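You operate a simulated robot arm through the tools that you are given. There is no shell and no other tool.

The job below is to be done with a simulated robot arm. You get a single attempt, and the scene is never put back.

JOB
Flow-test the converter on the stand at full air and put it on the step for its reading.
Fine: blower off before you unclamp; leave the valve at full.

Only the result counts: the job must be done as asked and must still hold three seconds after the hand-in. Knocking over, shifting, dropping, spilling or breaking anything else fails it.

ROBOT AND FRAMES
A 6-joint arm with a two-finger parallel gripper, fixed in place. Base frame: the origin is at the foot of the arm, x ahead of it, y to its left, z up. Units: m, degrees, N and s.
With the tool pointing down near the work surface it reaches from about 0.46 to 0.88 m from the base axis. Its first joint turns from -115.0 to 115.0 degrees. Payload 4.2 kg.
The TCP is the grasp point between the finger pads, 0.023 m short of the fingertips. In the tool frame z runs along the fingers and y along their closing line. Largest opening 0.094 m; finger width 0.038, thickness 0.01; the body of the gripper, 0.054 by 0.096 m, starts 0.039 m behind the TCP.
Orientation is that of the tool frame in the base frame, as [roll, pitch, yaw] about the fixed x, y, z axes, in that order (R = Rz(yaw) Ry(pitch) Rx(roll)). With the fingers straight down and closing along the base's y, the tool's x points along the base's -x, its y along +y and its z along -z.

CONTROLS
- The arm moves only by the tool jog_arm. Its argument "moves" is a list of rows, each a list of 3 entries, a list of its own where there are three numbers: the shift along the tool's x, y, z in m, then the turn, a rotation vector about the tool's x, y, z in degrees, then the gripper command, from -1 (shut) to 1 (fully open), values between in proportion. In form: [[[tx, ty, tz], [ax, ay, az], jaw], ...]. A call has 1 to 20 rows; each row is the pose to reach, as a shift and turn from the pose commanded when the call began, along the tool's axes at that moment. Each row takes 0.2 s and may step no farther than 0.05 m and 8.6 degrees from the row before; otherwise, or with a gripper value out of range, the whole call is refused. Where a pose cannot be reached the arm comes as near as it can. A force on the tool above 90 N (or 10 N above the force at the start of the call, whichever is more), or a blocked arm, ends the call early, and 0.2 s more pass. The fingers move at their own pace (about 0.108 m/s each) and stop on an object; they squeeze with about 45 N. The grip force told is the motor's: it shows also when the fingers shut on nothing. Time passes only in rows, and 0.2 s behind the last, so rows that repeat a pose let the fingers close. The reply holds the time, the measured pose of the TCP, the force on the tool along the base axes, the opening and the grip force, in the units named above and with some noise, with the torque about the TCP (base axes, N m) and any sound that the robot's microphone picked up, and new pictures: "show" is both (left out), scene, wrist or none.
- Cameras (640 x 400 px; columns grow to the right, rows downward): "scene" is fixed at [0.3987, -0.5006, 1.5602]; the picture's right is [-0.50, -0.87, 0.00], its down [-0.87, 0.49, -0.09] and it looks along [0.07, -0.04, -1.00] (base axes); focal length 214 px, centre (320, 200). "wrist" rides on the gripper at [0.086, 0.016, -0.074] in the tool frame; the picture's right is [-0.18, 0.98, 0.00], its down [-0.58, -0.11, -0.81] and it looks along [-0.79, -0.15, 0.59] (tool axes); focal length 243 px, centre (320, 200). There is no depth. A picture from a camera that has moved, and an enlarged one, comes with that camera's place and axes in the base frame and with its lens.
- raise_lower(by): slides the trunk up (or, below 0, down) by that many m; the arm rides with it, the base frame stays. It gives what a move gives, with no picture.
- zoom(camera, box): a new picture of the part [left, top, right, bottom] of that camera's present view, enlarged. It takes no simulated time.
- sign_off(): hands the job in; it is judged then, once.

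Nothing tells you positions but the pictures and the camera data. Unless the task says otherwise, let go and move clear before handing in.

The tools are called after "Request:" as name(argument=value, ...) on one line, values as JSON. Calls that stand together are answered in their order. jog_arm: Moves the arm, as the interface text tells. Its arguments: {"type":"object","properties":{"moves":{"type":"array","items":{"type":"array"}},"show":{"type":"string","enum":["both","scene","wrist","none"]}},"required":["moves"]} The other tools are called the same way: raise_lower (by) slides the trunk up or down; zoom (camera, box) takes an enlarged picture of a part of a camera's view; sign_off () hands the job in.

At the start:

```text
time_s: 0.0
position: [0.596, -0.0921, 1.3098]
tool_rot: [-180.0, 0.0, -179.9]
force: [-0.6, -0.6, 0.7]
wrist_torque: [-0.02, -0.03, -0.02]
finger_gap: 0.0943
finger_force: 0.1
trunk travel left (down, up): [-0.825, 0.165]
```

scene: 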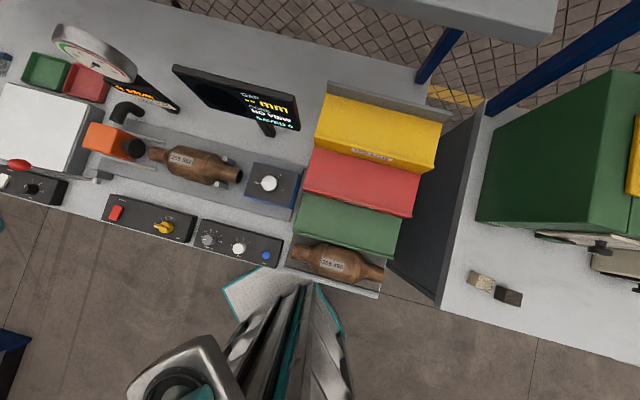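
wrist: 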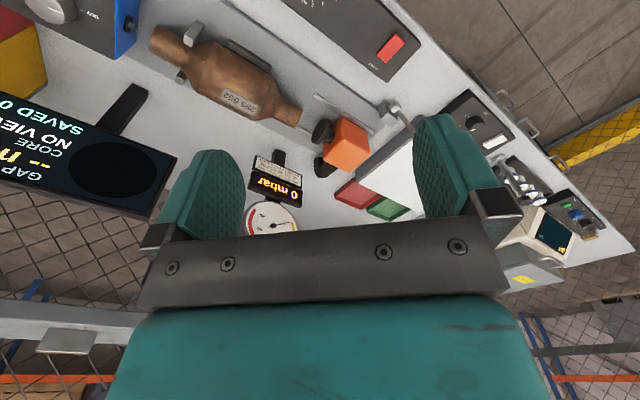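

The scene shows a test bench: a converter on a flow stand with an orange clamp, switch boxes, and a stepped rack (yellow/red/green steps) with another converter. I'll zoom in to read labels before I move anything.

Request:
zoom(camera="scene", box=[0, 60, 160, 220])

Request:
zoom(camera="scene", box=[80, 100, 310, 270])

Request:
zoom(camera="scene", box=[280, 80, 460, 300])

Request:
zoom(camera="scene", box=[440, 60, 640, 330])

Request:
zoom(camera="wrist", box=[140, 0, 440, 240])

Request:
zoom(camera="wrist", box=[400, 80, 640, 300])

```text
2.50 times, centred on (80, 140) of scene
camera zoom: at [0.3987, -0.5006, 1.5602], right [-0.5, -0.87, 0.0], down [-0.87, 0.49, -0.09], along [0.07, -0.04, -1.0], focal length 536 px, centre (920, 350)
```

zoom: 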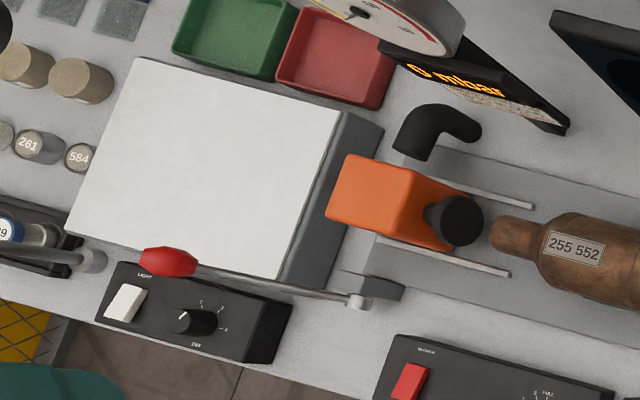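

```text
2.35 times, centred on (195, 185) of scene
camera zoom: at [0.3987, -0.5006, 1.5602], right [-0.5, -0.87, 0.0], down [-0.87, 0.49, -0.09], along [0.07, -0.04, -1.0], focal length 505 px, centre (614, 235)
```

zoom: 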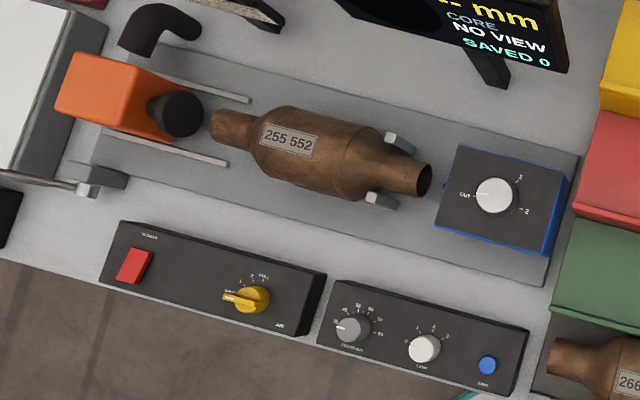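

```text
1.82 times, centred on (370, 190) of scene
camera zoom: at [0.3987, -0.5006, 1.5602], right [-0.5, -0.87, 0.0], down [-0.87, 0.49, -0.09], along [0.07, -0.04, -1.0], focal length 390 px, centre (229, 218)
```

zoom: 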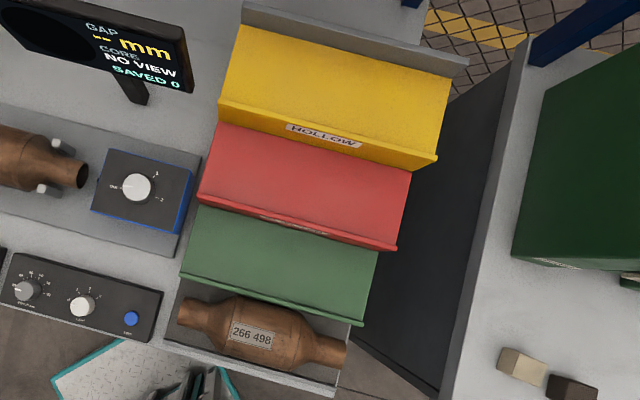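

```text
1.48 times, centred on (540, 195) of scene
camera zoom: at [0.3987, -0.5006, 1.5602], right [-0.5, -0.87, 0.0], down [-0.87, 0.49, -0.09], along [0.07, -0.04, -1.0], focal length 318 px, centre (-6, 207)
```

zoom: 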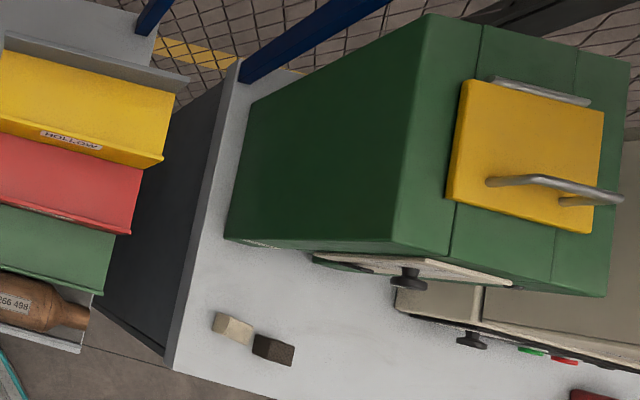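

```text
1.67 times, centred on (290, 120) of wrist
camera zoom: at [0.5106, -0.0755, 1.3853], right [0.18, 0.98, 0.0], down [0.58, -0.11, 0.81], along [0.79, -0.15, -0.59], focal length 404 px, centre (370, 333)
```

zoom: 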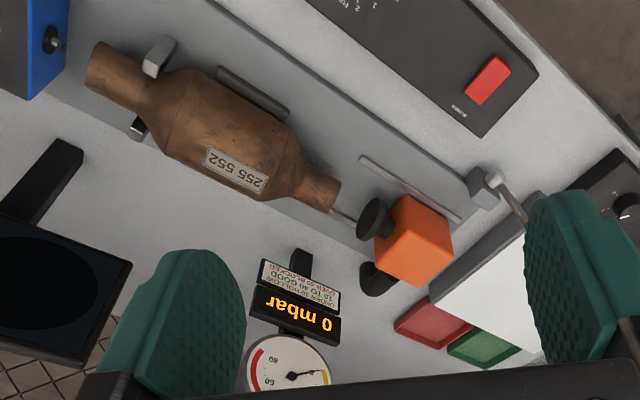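

```text
1.82 times, centred on (520, 190) of wrist
camera zoom: at [0.5106, -0.0755, 1.3853], right [0.18, 0.98, 0.0], down [0.58, -0.11, 0.81], along [0.79, -0.15, -0.59], focal length 441 px, centre (-44, 218)
```

zoom: 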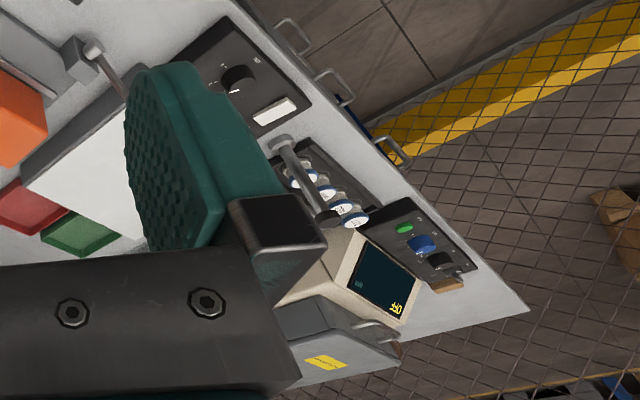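

The converter on the stand is "255 552", with its top around [0.72, -0.25, 1.0] and its axis about 45° to the base. I need to read the plates and step labels more closely before acting.

Request:
zoom(camera="wrist", box=[230, 140, 320, 240])

Request:
zoom(camera="scene", box=[0, 130, 110, 210])

Request:
zoom(camera="scene", box=[100, 185, 200, 245])

Request:
zoom(camera="scene", box=[195, 155, 305, 275])

Request:
zoom(camera="scene", box=[310, 140, 420, 210])

Request:
zoom(camera="scene", box=[130, 130, 250, 200])

```text
4.00 times, centred on (275, 190) of wrist
camera zoom: at [0.5106, -0.0755, 1.3853], right [0.18, 0.98, 0.0], down [0.58, -0.11, 0.81], along [0.79, -0.15, -0.59], focal length 970 px, centre (500, 240)
```

zoom: 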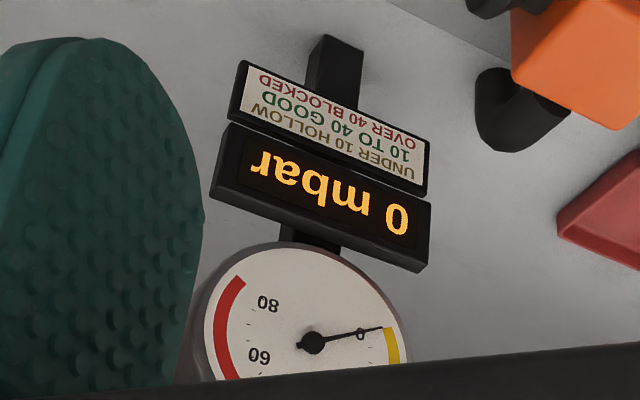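

```text
5.00 times, centred on (55, 170) of scene
camera zoom: at [0.3987, -0.5006, 1.5602], right [-0.5, -0.87, 0.0], down [-0.87, 0.49, -0.09], along [0.07, -0.04, -1.0], focal length 1072 px, centre (1645, 350)
```

zoom: 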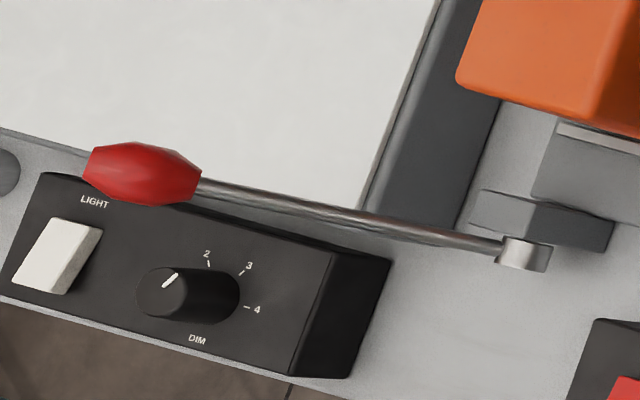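

```text
6.40 times, centred on (150, 215) of scene
camera zoom: at [0.3987, -0.5006, 1.5602], right [-0.5, -0.87, 0.0], down [-0.87, 0.49, -0.09], along [0.07, -0.04, -1.0], focal length 1373 px, centre (1408, 104)
```

zoom: 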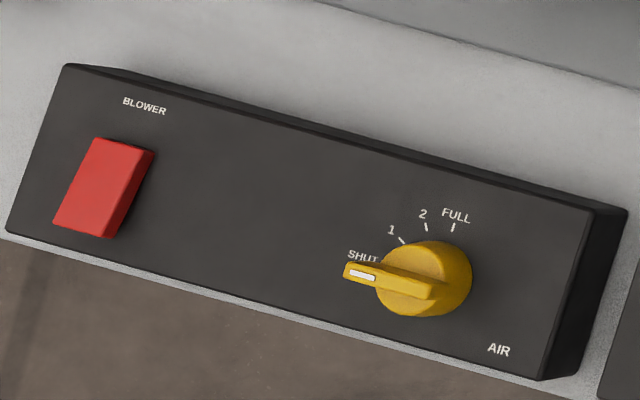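

```text
3.33 times, centred on (250, 215) of scene
camera zoom: at [0.3987, -0.5006, 1.5602], right [-0.5, -0.87, 0.0], down [-0.87, 0.49, -0.09], along [0.07, -0.04, -1.0], focal length 715 px, centre (553, 150)
```

zoom: 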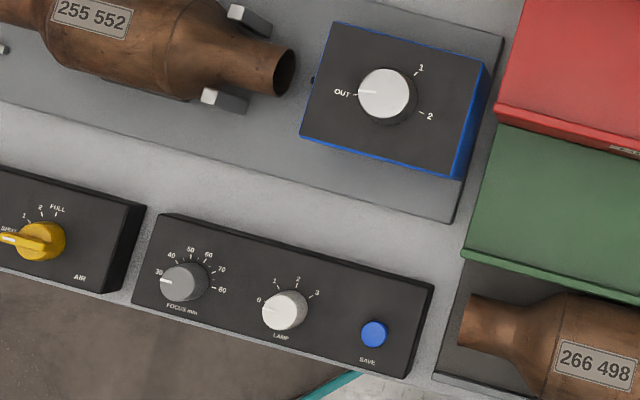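

```text
5.71 times, centred on (365, 175) of scene
camera zoom: at [0.3987, -0.5006, 1.5602], right [-0.5, -0.87, 0.0], down [-0.87, 0.49, -0.09], along [0.07, -0.04, -1.0], focal length 1226 px, centre (63, 343)
```

zoom: 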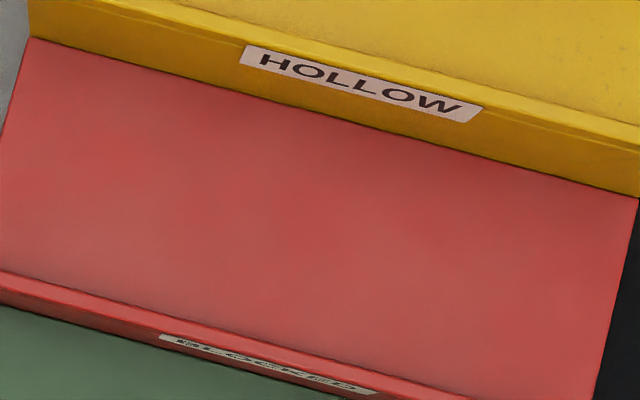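

```text
5.33 times, centred on (190, 165) of scene
camera zoom: at [0.3987, -0.5006, 1.5602], right [-0.5, -0.87, 0.0], down [-0.87, 0.49, -0.09], along [0.07, -0.04, -1.0], focal length 1144 px, centre (1013, 387)
```

zoom: 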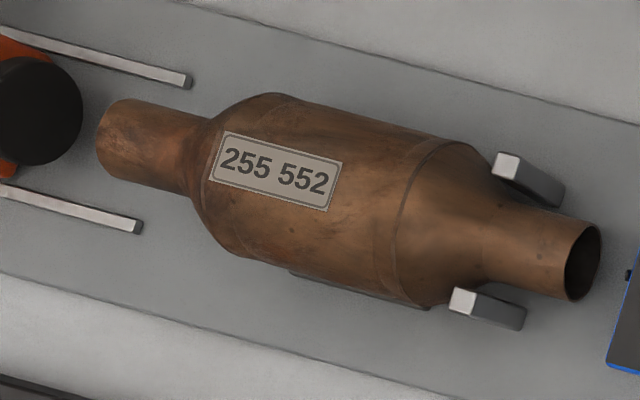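

Steps read so far: yellow = HOLLOW, red = BLOCKED (foreshortened), green probably GOOD. Blower rocker is red with the air knob at SHUT, and the clamp lever is at the left. I'll shift the arm to look at the lever from a better angle.

Request:
jog_arm(moves=[[[0, 0.044, 0.01], [0, 0, 0], 1], [[0, 0.088, 0.02], [0, 0, 0], 1], [[0, 0.132, 0.03], [0, 0, 0], 1], [[0, 0.176, 0.04], [0, 0, 0], 1], [[0, 0.22, 0.05], [0, 0, 0], 1]], show="both")

```text
time_s: 1.2
position: [0.5943, 0.1273, 1.2625]
tool_rot: [-180.0, 0.0, -179.9]
force: [-0.4, 0.1, 0.5]
wrist_torque: [0.02, -0.03, 0.0]
finger_gap: 0.0941
finger_force: 0.1
trunk travel left (down, up): [-0.825, 0.165]
camera wrist: at [0.5092, 0.1453, 1.3374], right [0.18, 0.98, 0.0], down [0.58, -0.11, 0.81], along [0.79, -0.15, -0.59], focal length 243 px, centre (320, 200)
```

scene: 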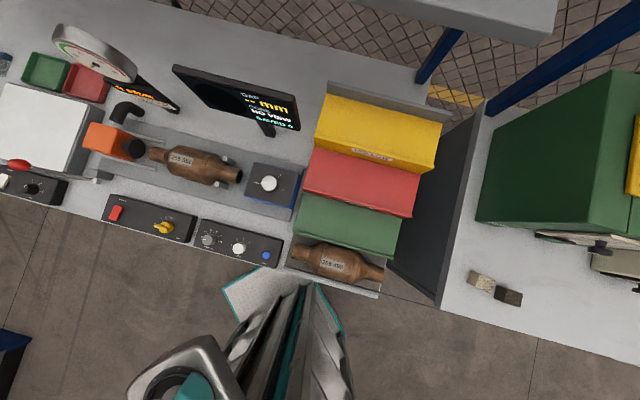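
wrist: 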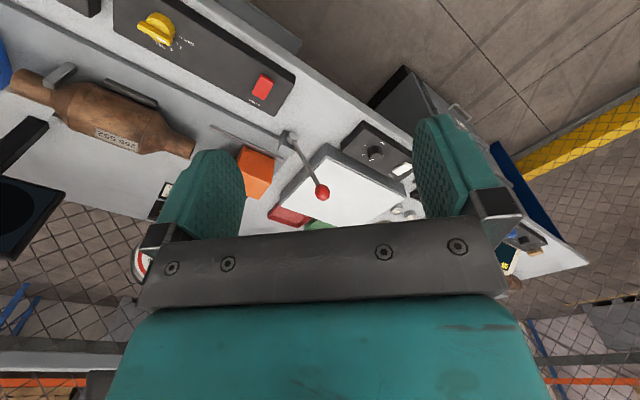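

Request:
zoom(camera="wrist", box=[230, 100, 430, 225])

```text
3.20 times, centred on (330, 162) of wrist
camera zoom: at [0.5092, 0.1453, 1.3374], right [0.18, 0.98, 0.0], down [0.58, -0.11, 0.81], along [0.79, -0.15, -0.59], focal length 776 px, centre (288, 320)
```

zoom: 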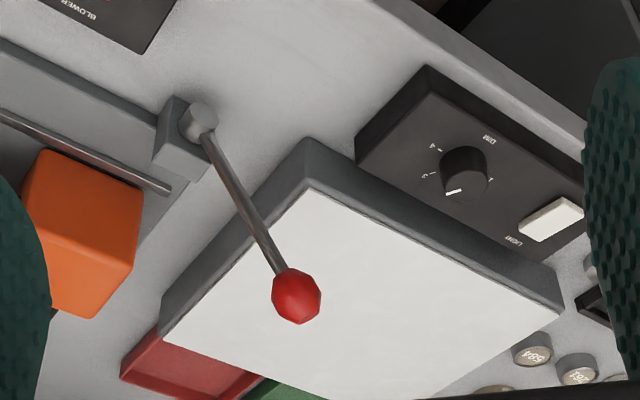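

The lever hub is at about [0.828, 0.026, 0.927] and its red handle at [0.881, 0.080, 1.042], so it swings in a vertical plane along the bench. I'll move over the air knob (about [0.597, -0.103]), turning to yaw 225° so the fingers straddle its bar.

Request:
jog_arm(moves=[[[0, -0.033, 0.026], [0, 0, -6.43], 1], [[0, -0.066, 0.052], [0, 0, -12.86], 1], [[0, -0.099, 0.078], [0, 0, -19.29], 1], [[-0.001, -0.131, 0.104], [0, 0, -25.71], 1], [[-0.001, -0.164, 0.13], [0, 0, -32.14], 1], [[-0.002, -0.197, 0.156], [0, 0, -38.57], 1], [[-0.002, -0.23, 0.1825], [0, 0, -45], 1]], show="wrist")

Request:
zoom(camera="wrist", box=[220, 0, 420, 160])

```text
time_s: 2.8
position: [0.5949, -0.1026, 1.08]
tool_rot: [180.0, 0.0, -135.0]
force: [-0.2, -0.8, 0.5]
wrist_torque: [-0.04, 0.01, 0.03]
finger_gap: 0.0937
finger_force: 0.1
trunk travel left (down, up): [-0.825, 0.165]
camera wrist: at [0.5243, -0.1516, 1.1541], right [-0.57, 0.82, 0.0], down [0.49, 0.34, 0.81], along [0.66, 0.46, -0.59], focal length 243 px, centre (320, 200)
```

wrist: 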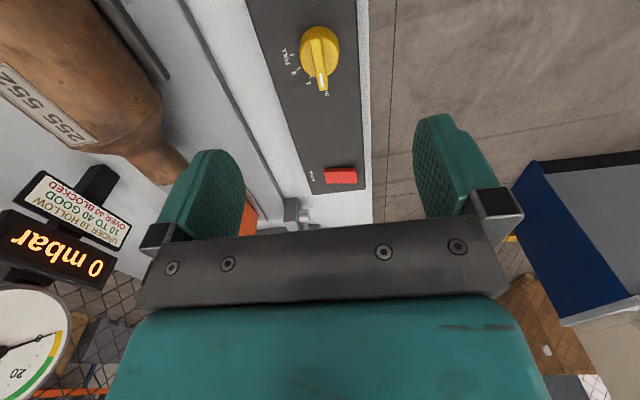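

```text
2.50 times, centred on (320, 80) of wrist
camera zoom: at [0.5243, -0.1516, 1.1541], right [-0.57, 0.82, 0.0], down [0.49, 0.34, 0.81], along [0.66, 0.46, -0.59], focal length 606 px, centre (320, 500)
```

zoom: 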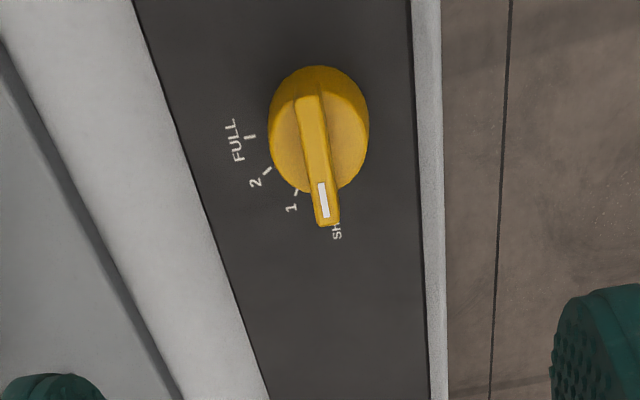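

The dial is clear now: SHUT points along +45°, FULL along -45°, so it is a 90° clockwise turn about a knob centre near [0.601, -0.098]. I'll go lower to see the knob's shape.

Request:
jog_arm(moves=[[[-0.0037, -0.0005, 0.04], [0, 0, 0], 1], [[-0.0075, -0.001, 0.075], [0, 0, 0], 1]], show="wrist")

Request:
zoom(camera="wrist", box=[240, 40, 400, 200])

```text
time_s: 3.4
position: [0.6018, -0.0984, 1.0035]
tool_rot: [180.0, 0.0, -135.0]
force: [-0.4, -0.7, 1.1]
wrist_torque: [-0.01, 0.0, -0.02]
finger_gap: 0.094
finger_force: 0.0
trunk travel left (down, up): [-0.825, 0.165]
camera wrist: at [0.5307, -0.1469, 1.0783], right [-0.56, 0.83, 0.0], down [0.49, 0.33, 0.81], along [0.67, 0.46, -0.59], focal length 243 px, centre (320, 200)
```

wrist: 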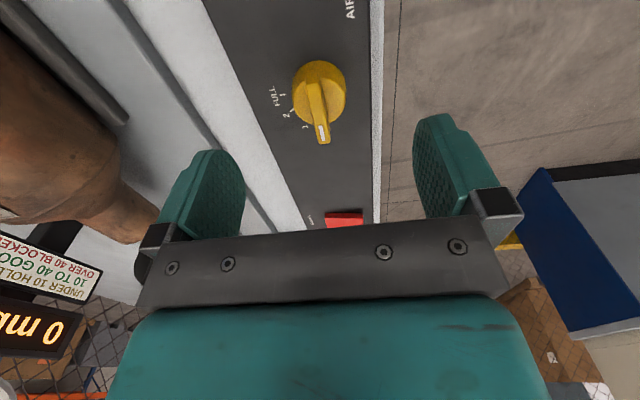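

```text
2.50 times, centred on (320, 120) of wrist
camera zoom: at [0.5307, -0.1469, 1.0783], right [-0.56, 0.83, 0.0], down [0.49, 0.33, 0.81], along [0.67, 0.46, -0.59], focal length 606 px, centre (320, 400)
```

zoom: 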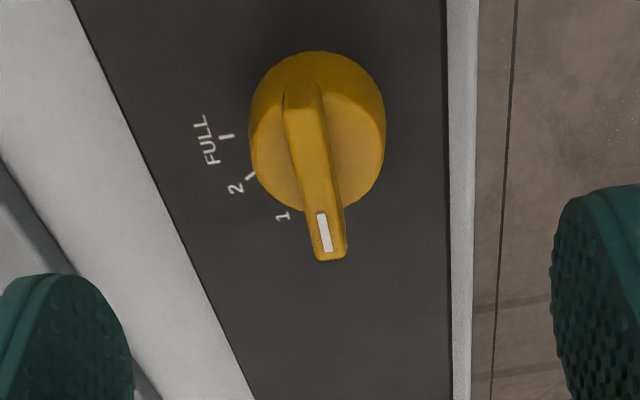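

Triangulating again, the knob stands taller than I assumed: axis near [0.594, -0.104], disc top about 0.951, panel about 0.932. I'll recentre, narrow the fingers and go partway down to check alignment.

Request:
jog_arm(moves=[[[0.0045, 0.001, 0], [0, 0, 0], 0.4], [[0.0091, 0.0019, 0.01], [0, 0, 0], 0.28], [[0.0091, 0.0019, 0.02], [0, 0, 0], 0.28]], show="wrist")

Request:
zoom(camera="wrist", box=[240, 60, 400, 220])

```text
time_s: 4.2
position: [0.5955, -0.1032, 0.9831]
tool_rot: [-180.0, 0.0, -135.0]
force: [0.4, 0.8, 0.7]
wrist_torque: [0.02, -0.04, 0.01]
finger_gap: 0.0604
finger_force: 0.0
trunk travel left (down, up): [-0.825, 0.165]
camera wrist: at [0.5241, -0.1524, 1.0581], right [-0.57, 0.82, 0.0], down [0.49, 0.33, 0.81], along [0.67, 0.46, -0.59], focal length 243 px, centre (320, 200)
```

wrist: 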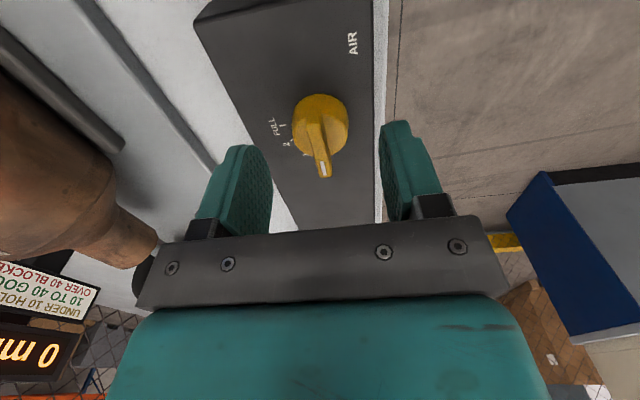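

```text
2.50 times, centred on (320, 140) of wrist
camera zoom: at [0.5241, -0.1524, 1.0581], right [-0.57, 0.82, 0.0], down [0.49, 0.33, 0.81], along [0.67, 0.46, -0.59], focal length 606 px, centre (320, 350)
```

zoom: 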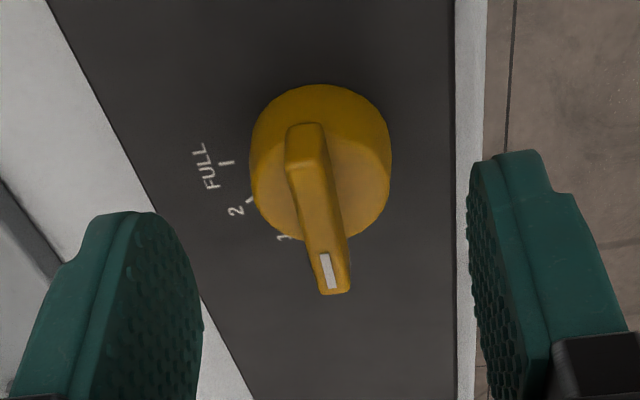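

Alignment over the knob looks good. I'll descend to about z = 0.963 and close on the knob, watching the force.

Request:
jog_arm(moves=[[[0.0, 0.0, 0.01], [0, 0, 0], 0.28], [[0.0, 0.0, 0.02], [0, 0, 0], 0.28]], show="wrist")

Request:
zoom(camera="wrist", box=[240, 60, 400, 220])

```text
time_s: 4.8
position: [0.5961, -0.104, 0.964]
tool_rot: [179.9, 0.0, -135.1]
force: [-0.1, -0.1, 0.3]
wrist_torque: [0.0, 0.02, -0.01]
finger_gap: 0.0601
finger_force: 0.1
trunk travel left (down, up): [-0.825, 0.165]
camera wrist: at [0.5245, -0.1518, 1.0379], right [-0.56, 0.83, 0.0], down [0.49, 0.33, 0.81], along [0.67, 0.46, -0.59], focal length 243 px, centre (320, 200)
```

wrist: 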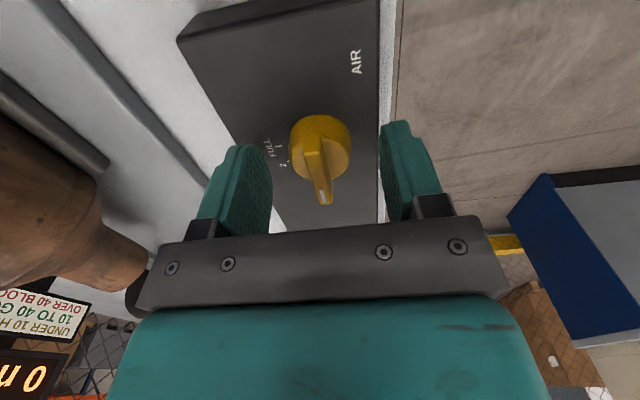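

```text
2.50 times, centred on (320, 140) of wrist
camera zoom: at [0.5245, -0.1518, 1.0379], right [-0.56, 0.83, 0.0], down [0.49, 0.33, 0.81], along [0.67, 0.46, -0.59], focal length 606 px, centre (320, 350)
```

zoom: 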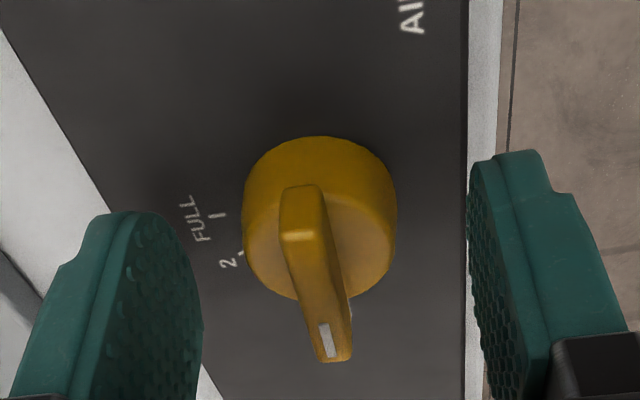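

Request:
jog_arm(moves=[[[0.0, 0.0, 0.004], [0, 0, 0], 0.28], [[0.0, 0.0, 0.004], [0, 0, 0], -0.2], [[0.0, 0.0, 0.004], [0, 0, 0], -1], [[0.0, 0.0, 0.004], [0, 0, 0], -1]], show="wrist")

Request:
zoom(camera="wrist", box=[240, 60, 400, 220])

```text
time_s: 5.8
position: [0.5969, -0.1008, 0.959]
tool_rot: [-179.9, -0.1, -135.0]
force: [1.9, -1.1, -0.7]
wrist_torque: [-0.14, -0.07, 0.04]
finger_gap: 0.0319
finger_force: 44.6
trunk travel left (down, up): [-0.825, 0.165]
camera wrist: at [0.5253, -0.1516, 1.0338], right [-0.56, 0.83, 0.0], down [0.49, 0.33, 0.81], along [0.67, 0.46, -0.59], focal length 243 px, centre (320, 200)
```

wrist: 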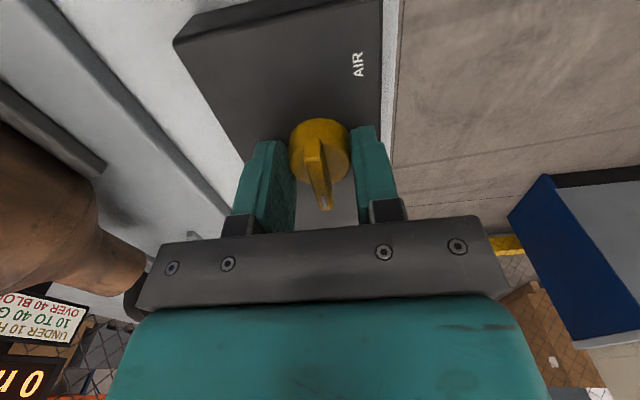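

```text
2.50 times, centred on (320, 140) of wrist
camera zoom: at [0.5253, -0.1516, 1.0338], right [-0.56, 0.83, 0.0], down [0.49, 0.33, 0.81], along [0.67, 0.46, -0.59], focal length 606 px, centre (320, 350)
```

zoom: 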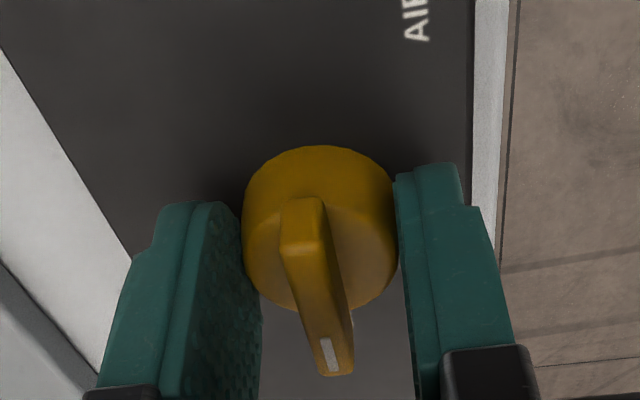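

The knob is gripped (31.9 mm). I'll turn it 90° clockwise (seen from above) to FULL.

Request:
jog_arm(moves=[[[0, 0, 0.004], [0, 0, 8.18], -1], [[0, 0, 0.004], [0, 0, 16.36], -1], [[0, 0, 0.004], [0, 0, 24.55], -1], [[0, 0, 0.004], [0, 0, 32.73], -1], [[0, 0, 0.004], [0, 0, 40.91], -1], [[0, 0, 0.004], [0, 0, 49.09], -1]], show="wrist")

```text
time_s: 7.2
position: [0.5962, -0.1035, 0.956]
tool_rot: [-180.0, 0.2, 175.8]
force: [3.0, 4.6, 45.1]
wrist_torque: [0.1, -0.4, 0.01]
finger_gap: 0.0327
finger_force: 45.2
trunk travel left (down, up): [-0.825, 0.165]
camera wrist: at [0.5123, -0.0787, 1.0309], right [0.26, 0.97, 0.0], down [0.57, -0.15, 0.81], along [0.78, -0.21, -0.59], focal length 243 px, centre (320, 200)
```

wrist: 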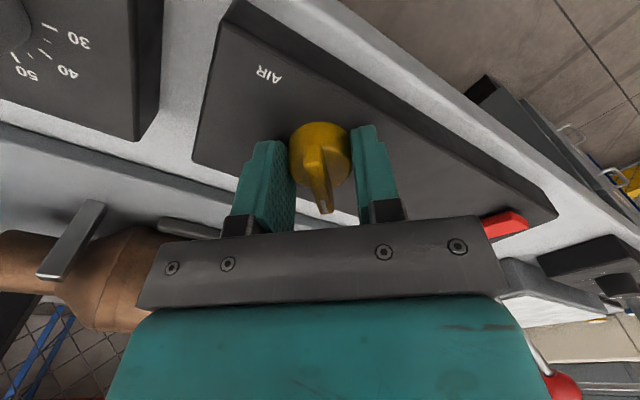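

I accidentally carried a 4 mm downward offset (fingertips are pressing on the panel at 45 N), so I'll lift that off and finish the remaining 41°.

Request:
jog_arm(moves=[[[0, 0, -0.0055], [0, 0, 0], -1], [[0, 0, -0.0055], [0, 0, 8.18], -1], [[0, 0, -0.0055], [0, 0, 16.36], -1], [[0, 0, -0.0055], [0, 0, 24.55], -1], [[0, 0, -0.0055], [0, 0, 32.73], -1], [[0, 0, -0.0055], [0, 0, 40.91], -1]], show="wrist")

Request:
zoom(camera="scene", box=[80, 140, 240, 250])

```text
time_s: 8.6
position: [0.5965, -0.1021, 0.9608]
tool_rot: [-180.0, -0.1, 135.0]
force: [1.5, 19.6, -26.1]
wrist_torque: [0.44, 0.06, 0.03]
finger_gap: 0.0323
finger_force: 44.9
trunk travel left (down, up): [-0.825, 0.165]
camera wrist: at [0.5482, -0.0279, 1.0357], right [0.83, 0.56, 0.0], down [0.34, -0.49, 0.8], along [0.45, -0.66, -0.59], focal length 243 px, centre (320, 200)
```

wrist: 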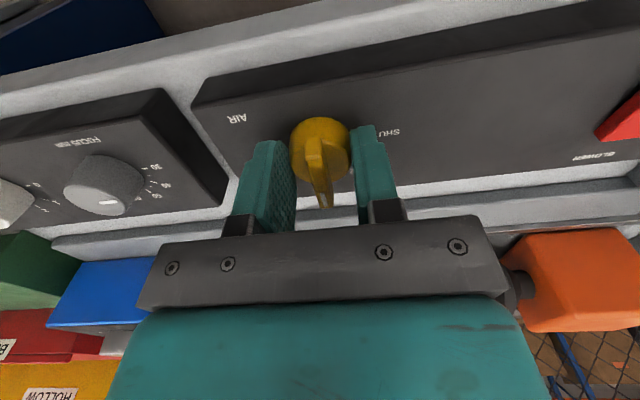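

```text
3.64 times, centred on (160, 195) of scene
camera zoom: at [0.3987, -0.5006, 1.5602], right [-0.5, -0.87, 0.0], down [-0.87, 0.49, -0.09], along [0.07, -0.04, -1.0], focal length 780 px, centre (902, 218)
```

zoom: 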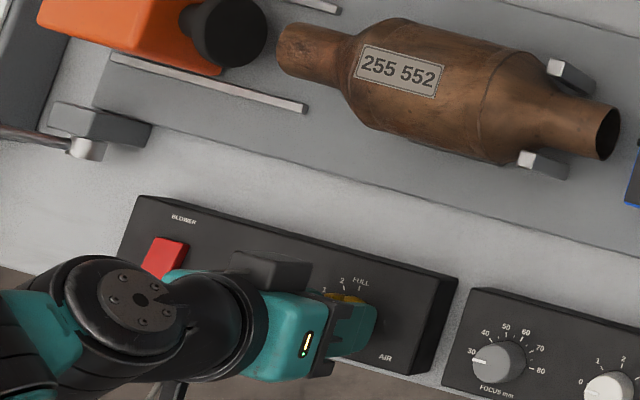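

Request:
jog_arm(moves=[[[0, 0, 0], [0, 0, 0], -0.1], [[0, 0, 0], [0, 0, 0], 0.28], [[0, 0, -0.03], [0, 0, 0], 0.28], [[0, 0, -0.07], [0, 0, 0], 0.28]], show="wrist")

Request:
zoom(camera="wrist", box=[240, 0, 420, 160])

Request:
zoom(camera="scene", box=[80, 140, 240, 250])

```text
time_s: 9.6
position: [0.595, -0.1041, 1.0303]
tool_rot: [-180.0, 0.1, 134.9]
force: [0.3, 0.7, 0.0]
wrist_torque: [0.04, 0.05, -0.01]
finger_gap: 0.0601
finger_force: 0.0
trunk travel left (down, up): [-0.825, 0.165]
camera wrist: at [0.546, -0.0288, 1.1045], right [0.83, 0.56, 0.0], down [0.33, -0.49, 0.81], along [0.45, -0.67, -0.59], focal length 243 px, centre (320, 200)
```

wrist: 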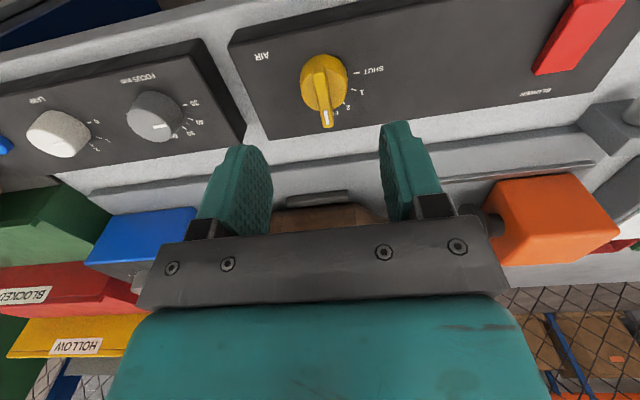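

```text
2.50 times, centred on (330, 80) of wrist
camera zoom: at [0.546, -0.0288, 1.1045], right [0.83, 0.56, 0.0], down [0.33, -0.49, 0.81], along [0.45, -0.67, -0.59], focal length 606 px, centre (295, 500)
```

zoom: 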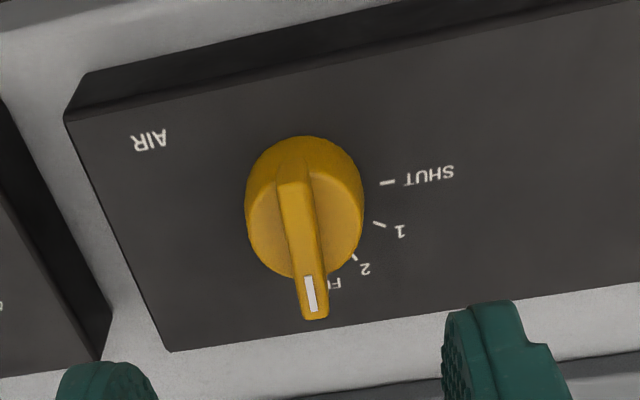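

```text
3.64 times, centred on (160, 195) of scene
camera zoom: at [0.3987, -0.5006, 1.5602], right [-0.5, -0.87, 0.0], down [-0.87, 0.49, -0.09], along [0.07, -0.04, -1.0], focal length 780 px, centre (902, 218)
```

zoom: 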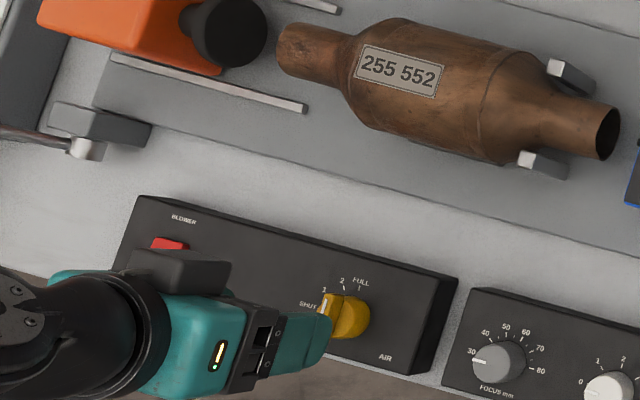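

The valve bar now points to FULL. Next is the clamp lever: I'll raise, open wider, and move above the red handle with the fingers set to straddle it along its swing direction.

Request:
jog_arm(moves=[[[0, 0.01, -0.045], [0, 0, 0], 0.7], [[-0.009, 0.05, -0.07], [0, 0, 0], 0.7], [[-0.018, 0.095, -0.08], [0, 0, 0], 0.7], [[-0.027, 0.14, -0.085], [0, 0, 0], 0.7], [[-0.036, 0.185, -0.09], [0, 0, 0], 0.7], [[-0.045, 0.23, -0.095], [0, 0, 0], 0.7], [[-0.055, 0.275, -0.1], [0, 0, 0], 0.7], [[-0.065, 0.315, -0.1], [0, 0, 0], 0.7], [[-0.0721, 0.3323, -0.1], [0, 0, 0], 0.7]], show="both")

Request:
zoom(camera="scene", box=[120, 190, 220, 250])

Request:
zoom(camera="wrist", box=[200, 20, 440, 220])

```text
time_s: 11.6
position: [0.8672, 0.0697, 1.1271]
tool_rot: [-179.9, -0.1, 135.0]
force: [-0.3, 0.1, 0.0]
wrist_torque: [0.02, 0.0, -0.02]
finger_gap: 0.0796
finger_force: 0.0
out of reach, approached as far as the arm can: row 9
trunk travel left (down, up): [-0.825, 0.165]
camera wrist: at [0.8184, 0.1436, 1.2019], right [0.83, 0.56, 0.0], down [0.34, -0.49, 0.81], along [0.45, -0.67, -0.59], focal length 243 px, centre (320, 200)
```

scene: 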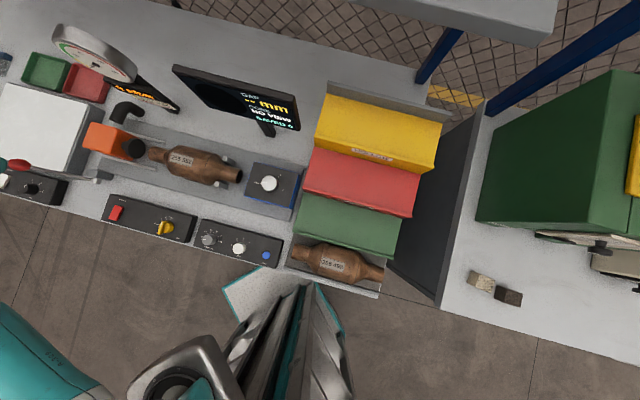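
wrist: 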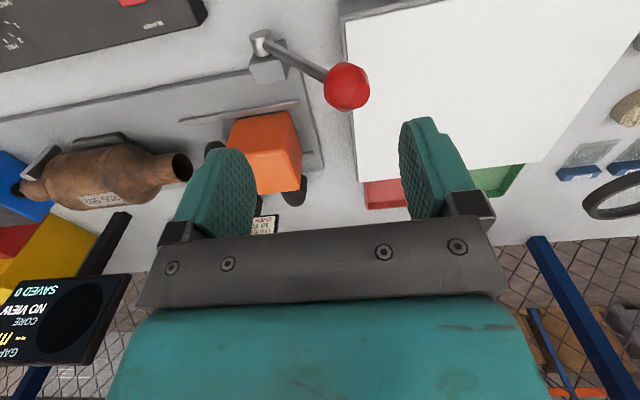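

```text
6.40 times, centred on (170, 220) of scene
camera zoom: at [0.3987, -0.5006, 1.5602], right [-0.5, -0.87, 0.0], down [-0.87, 0.49, -0.09], along [0.07, -0.04, -1.0], focal length 1373 px, centre (1280, 72)
```

zoom: 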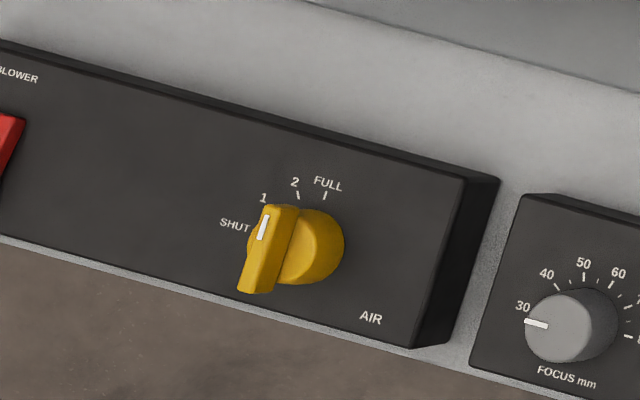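

```text
2.00 times, centred on (320, 120) of wrist
camera zoom: at [0.8184, 0.1436, 1.2019], right [0.83, 0.56, 0.0], down [0.34, -0.49, 0.81], along [0.45, -0.67, -0.59], focal length 485 px, centre (320, 360)
```

zoom: 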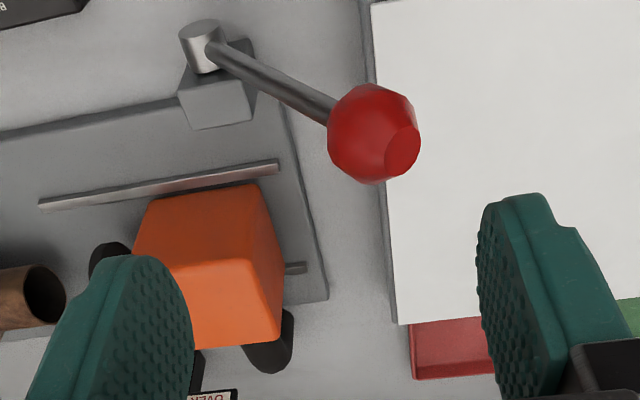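

The valve is confirmed at FULL in the scene view. The arm stopped about 18 mm short of the handle at this height, so I'll see if the reach grows a bit lower while still staying above the handle.

Request:
jog_arm(moves=[[[0, 0.0, 0.02], [0, 0, 0], 1]], show="none")

```text
time_s: 12.0
position: [0.8663, 0.0697, 1.1089]
tool_rot: [-179.9, -0.1, 135.1]
force: [0.6, -0.1, -0.5]
wrist_torque: [0.02, 0.03, 0.03]
finger_gap: 0.0942
finger_force: 0.0
trunk travel left (down, up): [-0.825, 0.165]
```

Request:
jog_arm(moves=[[[0, 0.015, 0.0], [0, 0, 0], 1]], show="none")

```text
time_s: 12.4
position: [0.8663, 0.074, 1.1083]
tool_rot: [180.0, 0.0, 135.0]
force: [-0.1, 0.2, 0.7]
wrist_torque: [0.04, 0.0, -0.02]
finger_gap: 0.0941
finger_force: 0.1
out of reach, approached as far as the arm can: row 1
trunk travel left (down, up): [-0.825, 0.165]
```

Request:
raise_lower(by=0.1)

Request:
jog_arm(moves=[[[0, 0.005, 0.04], [0, 0, 0], 1], [[0, 0.01, 0.08], [0, 0, 0], 1], [[0, 0.015, 0.1], [0, 0, 0], 1]], show="wrist")

```text
time_s: 13.7
position: [0.8675, 0.074, 1.2085]
tool_rot: [-180.0, 0.0, 135.1]
force: [0.6, 0.0, -0.3]
wrist_torque: [0.01, 0.02, -0.03]
finger_gap: 0.0941
finger_force: 0.0
trunk travel left (down, up): [-0.925, 0.065]
```

```text
time_s: 14.5
position: [0.8673, 0.0822, 1.1097]
tool_rot: [179.9, 0.0, 135.0]
force: [0.0, -0.8, -0.5]
wrist_torque: [-0.03, -0.01, 0.01]
finger_gap: 0.094
finger_force: 0.1
out of reach, approached as far as the arm can: row 2, 3
trunk travel left (down, up): [-0.925, 0.065]
camera wrist: at [0.818, 0.1565, 1.1847], right [0.83, 0.56, 0.0], down [0.33, -0.49, 0.81], along [0.46, -0.67, -0.59], focal length 243 px, centre (320, 200)
```

wrist: 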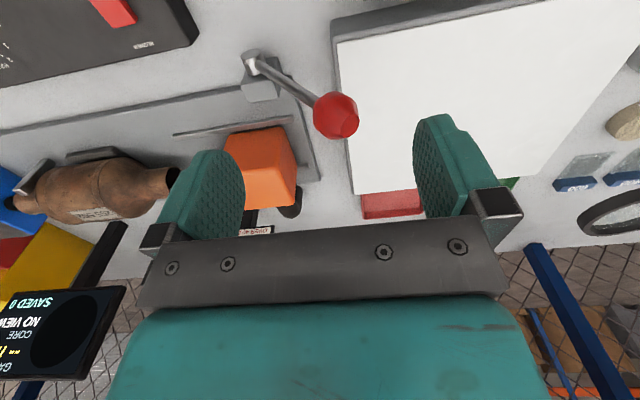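

The fingers straddle the handle in this pose. I'll lower around the handle and check for contact before pushing.

Request:
jog_arm(moves=[[[0, 0.0, 0.03], [0, 0, 0], 1], [[0, 0.0, 0.055], [0, 0, 0], 1]], show="wrist")

```text
time_s: 15.1
position: [0.859, 0.0817, 1.0547]
tool_rot: [-180.0, 0.0, 135.0]
force: [0.2, 0.2, 1.4]
wrist_torque: [0.01, -0.01, -0.01]
finger_gap: 0.0938
finger_force: 0.0
out of reach, approached as far as the arm can: row 2
trunk travel left (down, up): [-0.925, 0.065]
camera wrist: at [0.8115, 0.1547, 1.1293], right [0.83, 0.56, 0.0], down [0.33, -0.49, 0.81], along [0.46, -0.67, -0.59], focal length 243 px, centre (320, 200)
```

wrist: 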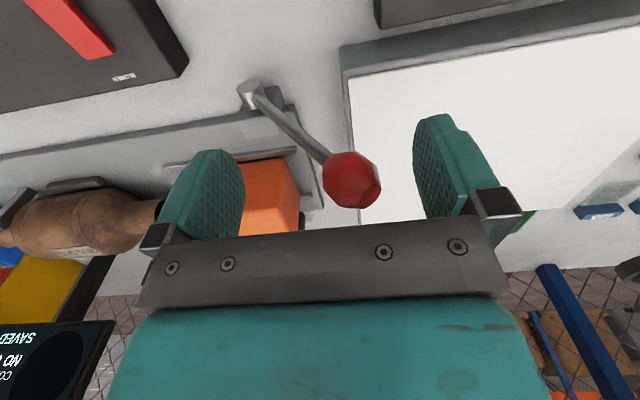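

Reach shrinks with the trunk raised at this height, so I'll bring the trunk back down 0.1 m (raising the hand first by the same amount), then move slightly outward to centre on the handle.

Request:
jog_arm(moves=[[[0, 0.0, -0.05], [0, 0, 0], 1], [[0, 0.0, -0.1], [0, 0, 0], 1]], show="none")

Request:
raise_lower(by=-0.1)

Request:
jog_arm(moves=[[[-0.011, 0.0015, 0.005], [0, 0, 0], 1]], show="wrist")

```text
time_s: 15.7
position: [0.86, 0.0799, 1.1552]
tool_rot: [-179.6, 0.3, 135.2]
force: [0.6, -0.8, -0.5]
wrist_torque: [0.06, 0.05, 0.03]
finger_gap: 0.0939
finger_force: 0.0
out of reach, approached as far as the arm can: row 1
trunk travel left (down, up): [-0.925, 0.065]
```

```text
time_s: 17.1
position: [0.8596, 0.0805, 1.0569]
tool_rot: [-179.7, 0.2, 135.0]
force: [0.5, -0.2, 0.3]
wrist_torque: [0.0, 0.01, 0.02]
finger_gap: 0.0938
finger_force: 0.0
trunk travel left (down, up): [-0.825, 0.165]
```

```text
time_s: 17.5
position: [0.8687, 0.0733, 1.0519]
tool_rot: [-179.7, 0.2, 134.9]
force: [-0.1, 0.2, -0.3]
wrist_torque: [-0.03, -0.03, -0.03]
finger_gap: 0.0941
finger_force: 0.2
trunk travel left (down, up): [-0.825, 0.165]
camera wrist: at [0.8205, 0.1477, 1.125], right [0.83, 0.56, 0.0], down [0.33, -0.48, 0.81], along [0.45, -0.67, -0.59], focal length 243 px, centre (320, 200)
```

wrist: 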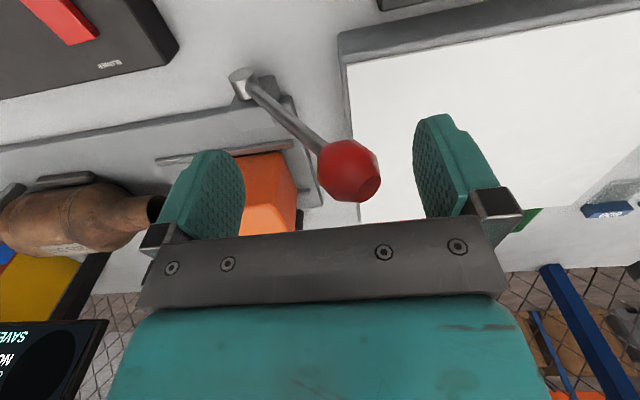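

Request:
jog_arm(moves=[[[-0.002, -0.015, 0], [0, 0, 0], 1], [[-0.004, -0.03, -0.004], [0, 0, 0], 1], [[-0.004, -0.05, -0.008], [0, 0, 0], 1], [[-0.004, -0.07, -0.011], [0, 0, 0], 1], [[-0.004, -0.09, -0.012], [0, 0, 0], 1]], show="both")

```text
time_s: 18.7
position: [0.8163, 0.0085, 1.0618]
tool_rot: [-179.4, 0.1, 135.0]
force: [0.4, -0.1, -0.7]
wrist_torque: [0.0, -0.04, 0.0]
finger_gap: 0.0938
finger_force: 0.0
out of reach, approached as far as the arm can: row 5
trunk travel left (down, up): [-0.825, 0.165]
camera wrist: at [0.7689, 0.083, 1.136], right [0.83, 0.56, -0.01], down [0.34, -0.48, 0.81], along [0.45, -0.67, -0.59], focal length 243 px, centre (320, 200)
```

scene: 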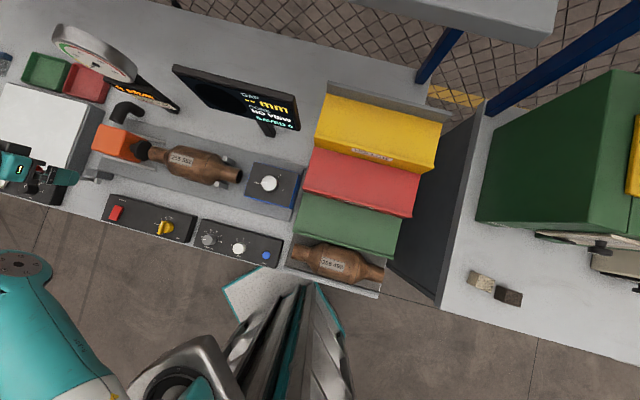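
wrist: 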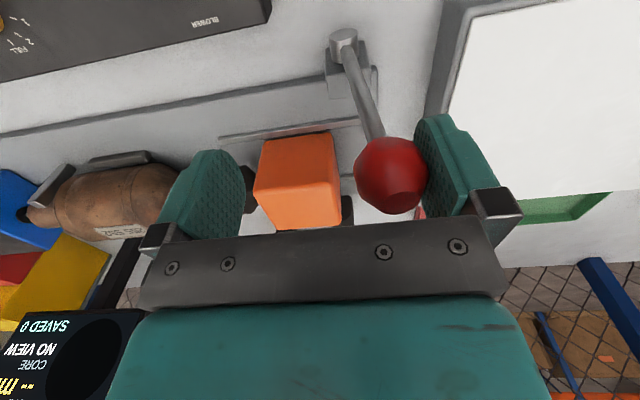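

The lever is swinging freely and the orange carriage is moving toward the inlet. I'll continue the arc to the right.

Request:
jog_arm(moves=[[[0, -0.02, -0.002], [0, 0, 0], 1], [[0, -0.04, 0.003], [0, 0, 0], 1], [[0, -0.06, 0.01], [0, 0, 0], 1], [[0, -0.08, 0.02], [0, 0, 0], 1]], show="both")

```text
time_s: 19.7
position: [0.8225, -0.029, 1.0571]
tool_rot: [-179.1, -0.1, 134.9]
force: [0.2, 0.2, 0.1]
wrist_torque: [0.03, -0.02, 0.01]
finger_gap: 0.094
finger_force: 0.0
out of reach, approached as far as the arm can: row 1, 2, 3, 4
trunk travel left (down, up): [-0.825, 0.165]
camera wrist: at [0.7743, 0.0467, 1.1333], right [0.83, 0.56, -0.01], down [0.34, -0.48, 0.81], along [0.45, -0.67, -0.59], focal length 243 px, centre (320, 200)
```

scene: 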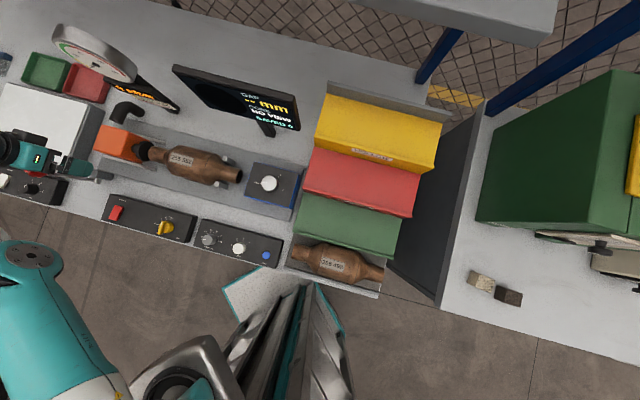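
wrist: 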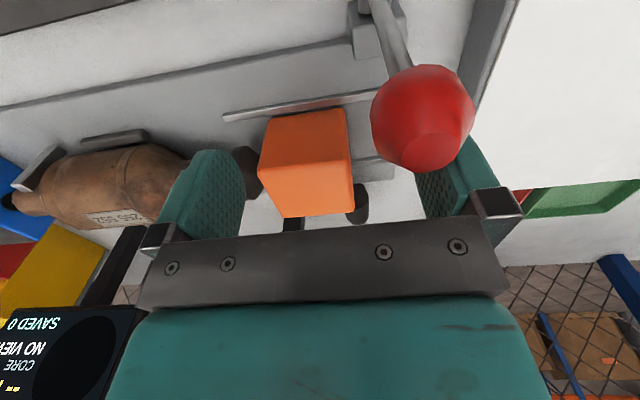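

The arm drifted sideways because it reported poses as unreachable even well inside its radius; I suspect the elbow passed through straight at full stretch. I'll lift clear of the handle first and test retracting.

Request:
jog_arm(moves=[[[0, 0.0, -0.03], [0, 0, 0], 1], [[0, 0.0, -0.06], [0, 0, 0], 1], [[0, 0.0, -0.09], [0, 0, 0], 1]], show="both")

```text
time_s: 20.5
position: [0.8233, -0.0269, 1.1497]
tool_rot: [-179.6, 0.3, 135.0]
force: [-0.2, 0.7, 0.0]
wrist_torque: [0.04, 0.0, -0.01]
finger_gap: 0.0942
finger_force: 0.1
trunk travel left (down, up): [-0.825, 0.165]
camera wrist: at [0.7743, 0.0478, 1.2233], right [0.82, 0.57, -0.01], down [0.34, -0.48, 0.81], along [0.45, -0.67, -0.59], focal length 243 px, centre (320, 200)
```

scene: 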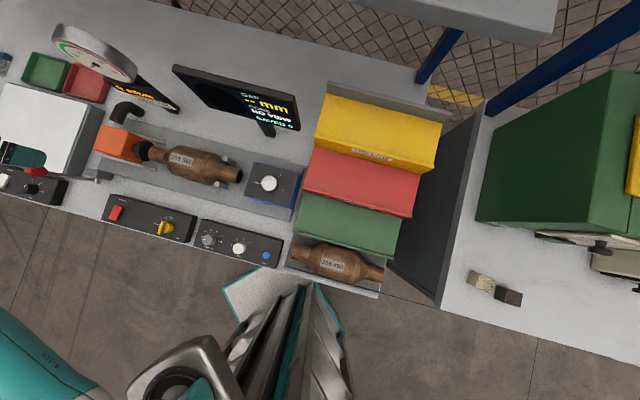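
wrist: 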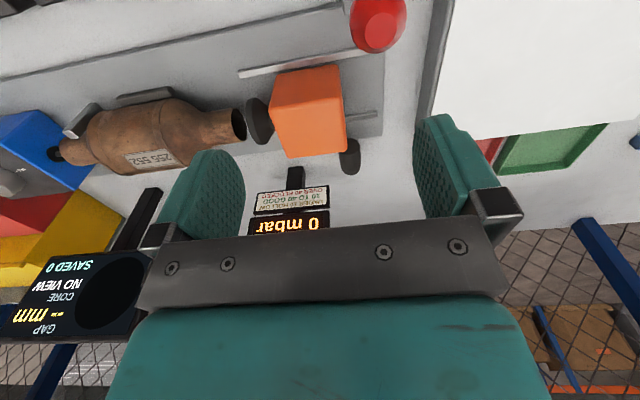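

Now the pose is reported reachable again and the lever stands vertical at about [0.829, 0.023]. I'll position over it again (fingers at about 70 mm) from this good arm configuration and lower around the handle.

Request:
jog_arm(moves=[[[0.017, 0.018, 0], [0, 0, 0], 0.49], [[0.0338, 0.0355, 0], [0, 0, 0], 0.49]], show="wrist")

```text
time_s: 21.1
position: [0.8246, 0.0212, 1.1483]
tool_rot: [-179.7, 0.2, 134.9]
force: [-0.2, -0.4, 0.4]
wrist_torque: [0.0, 0.0, -0.02]
finger_gap: 0.0699
finger_force: 0.1
trunk travel left (down, up): [-0.825, 0.165]
camera wrist: at [0.776, 0.0961, 1.2226], right [0.83, 0.56, -0.01], down [0.34, -0.48, 0.81], along [0.45, -0.67, -0.59], focal length 243 px, centre (320, 200)
```

wrist: 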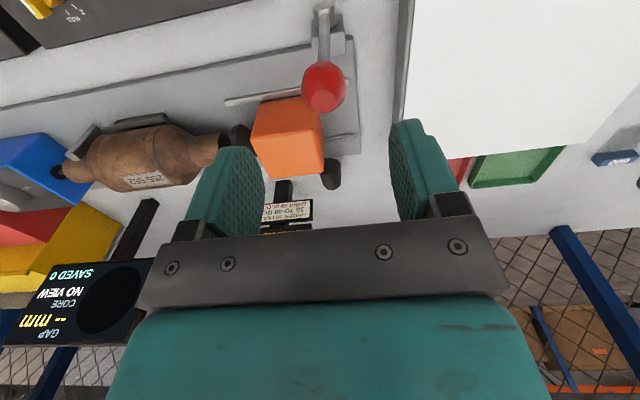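

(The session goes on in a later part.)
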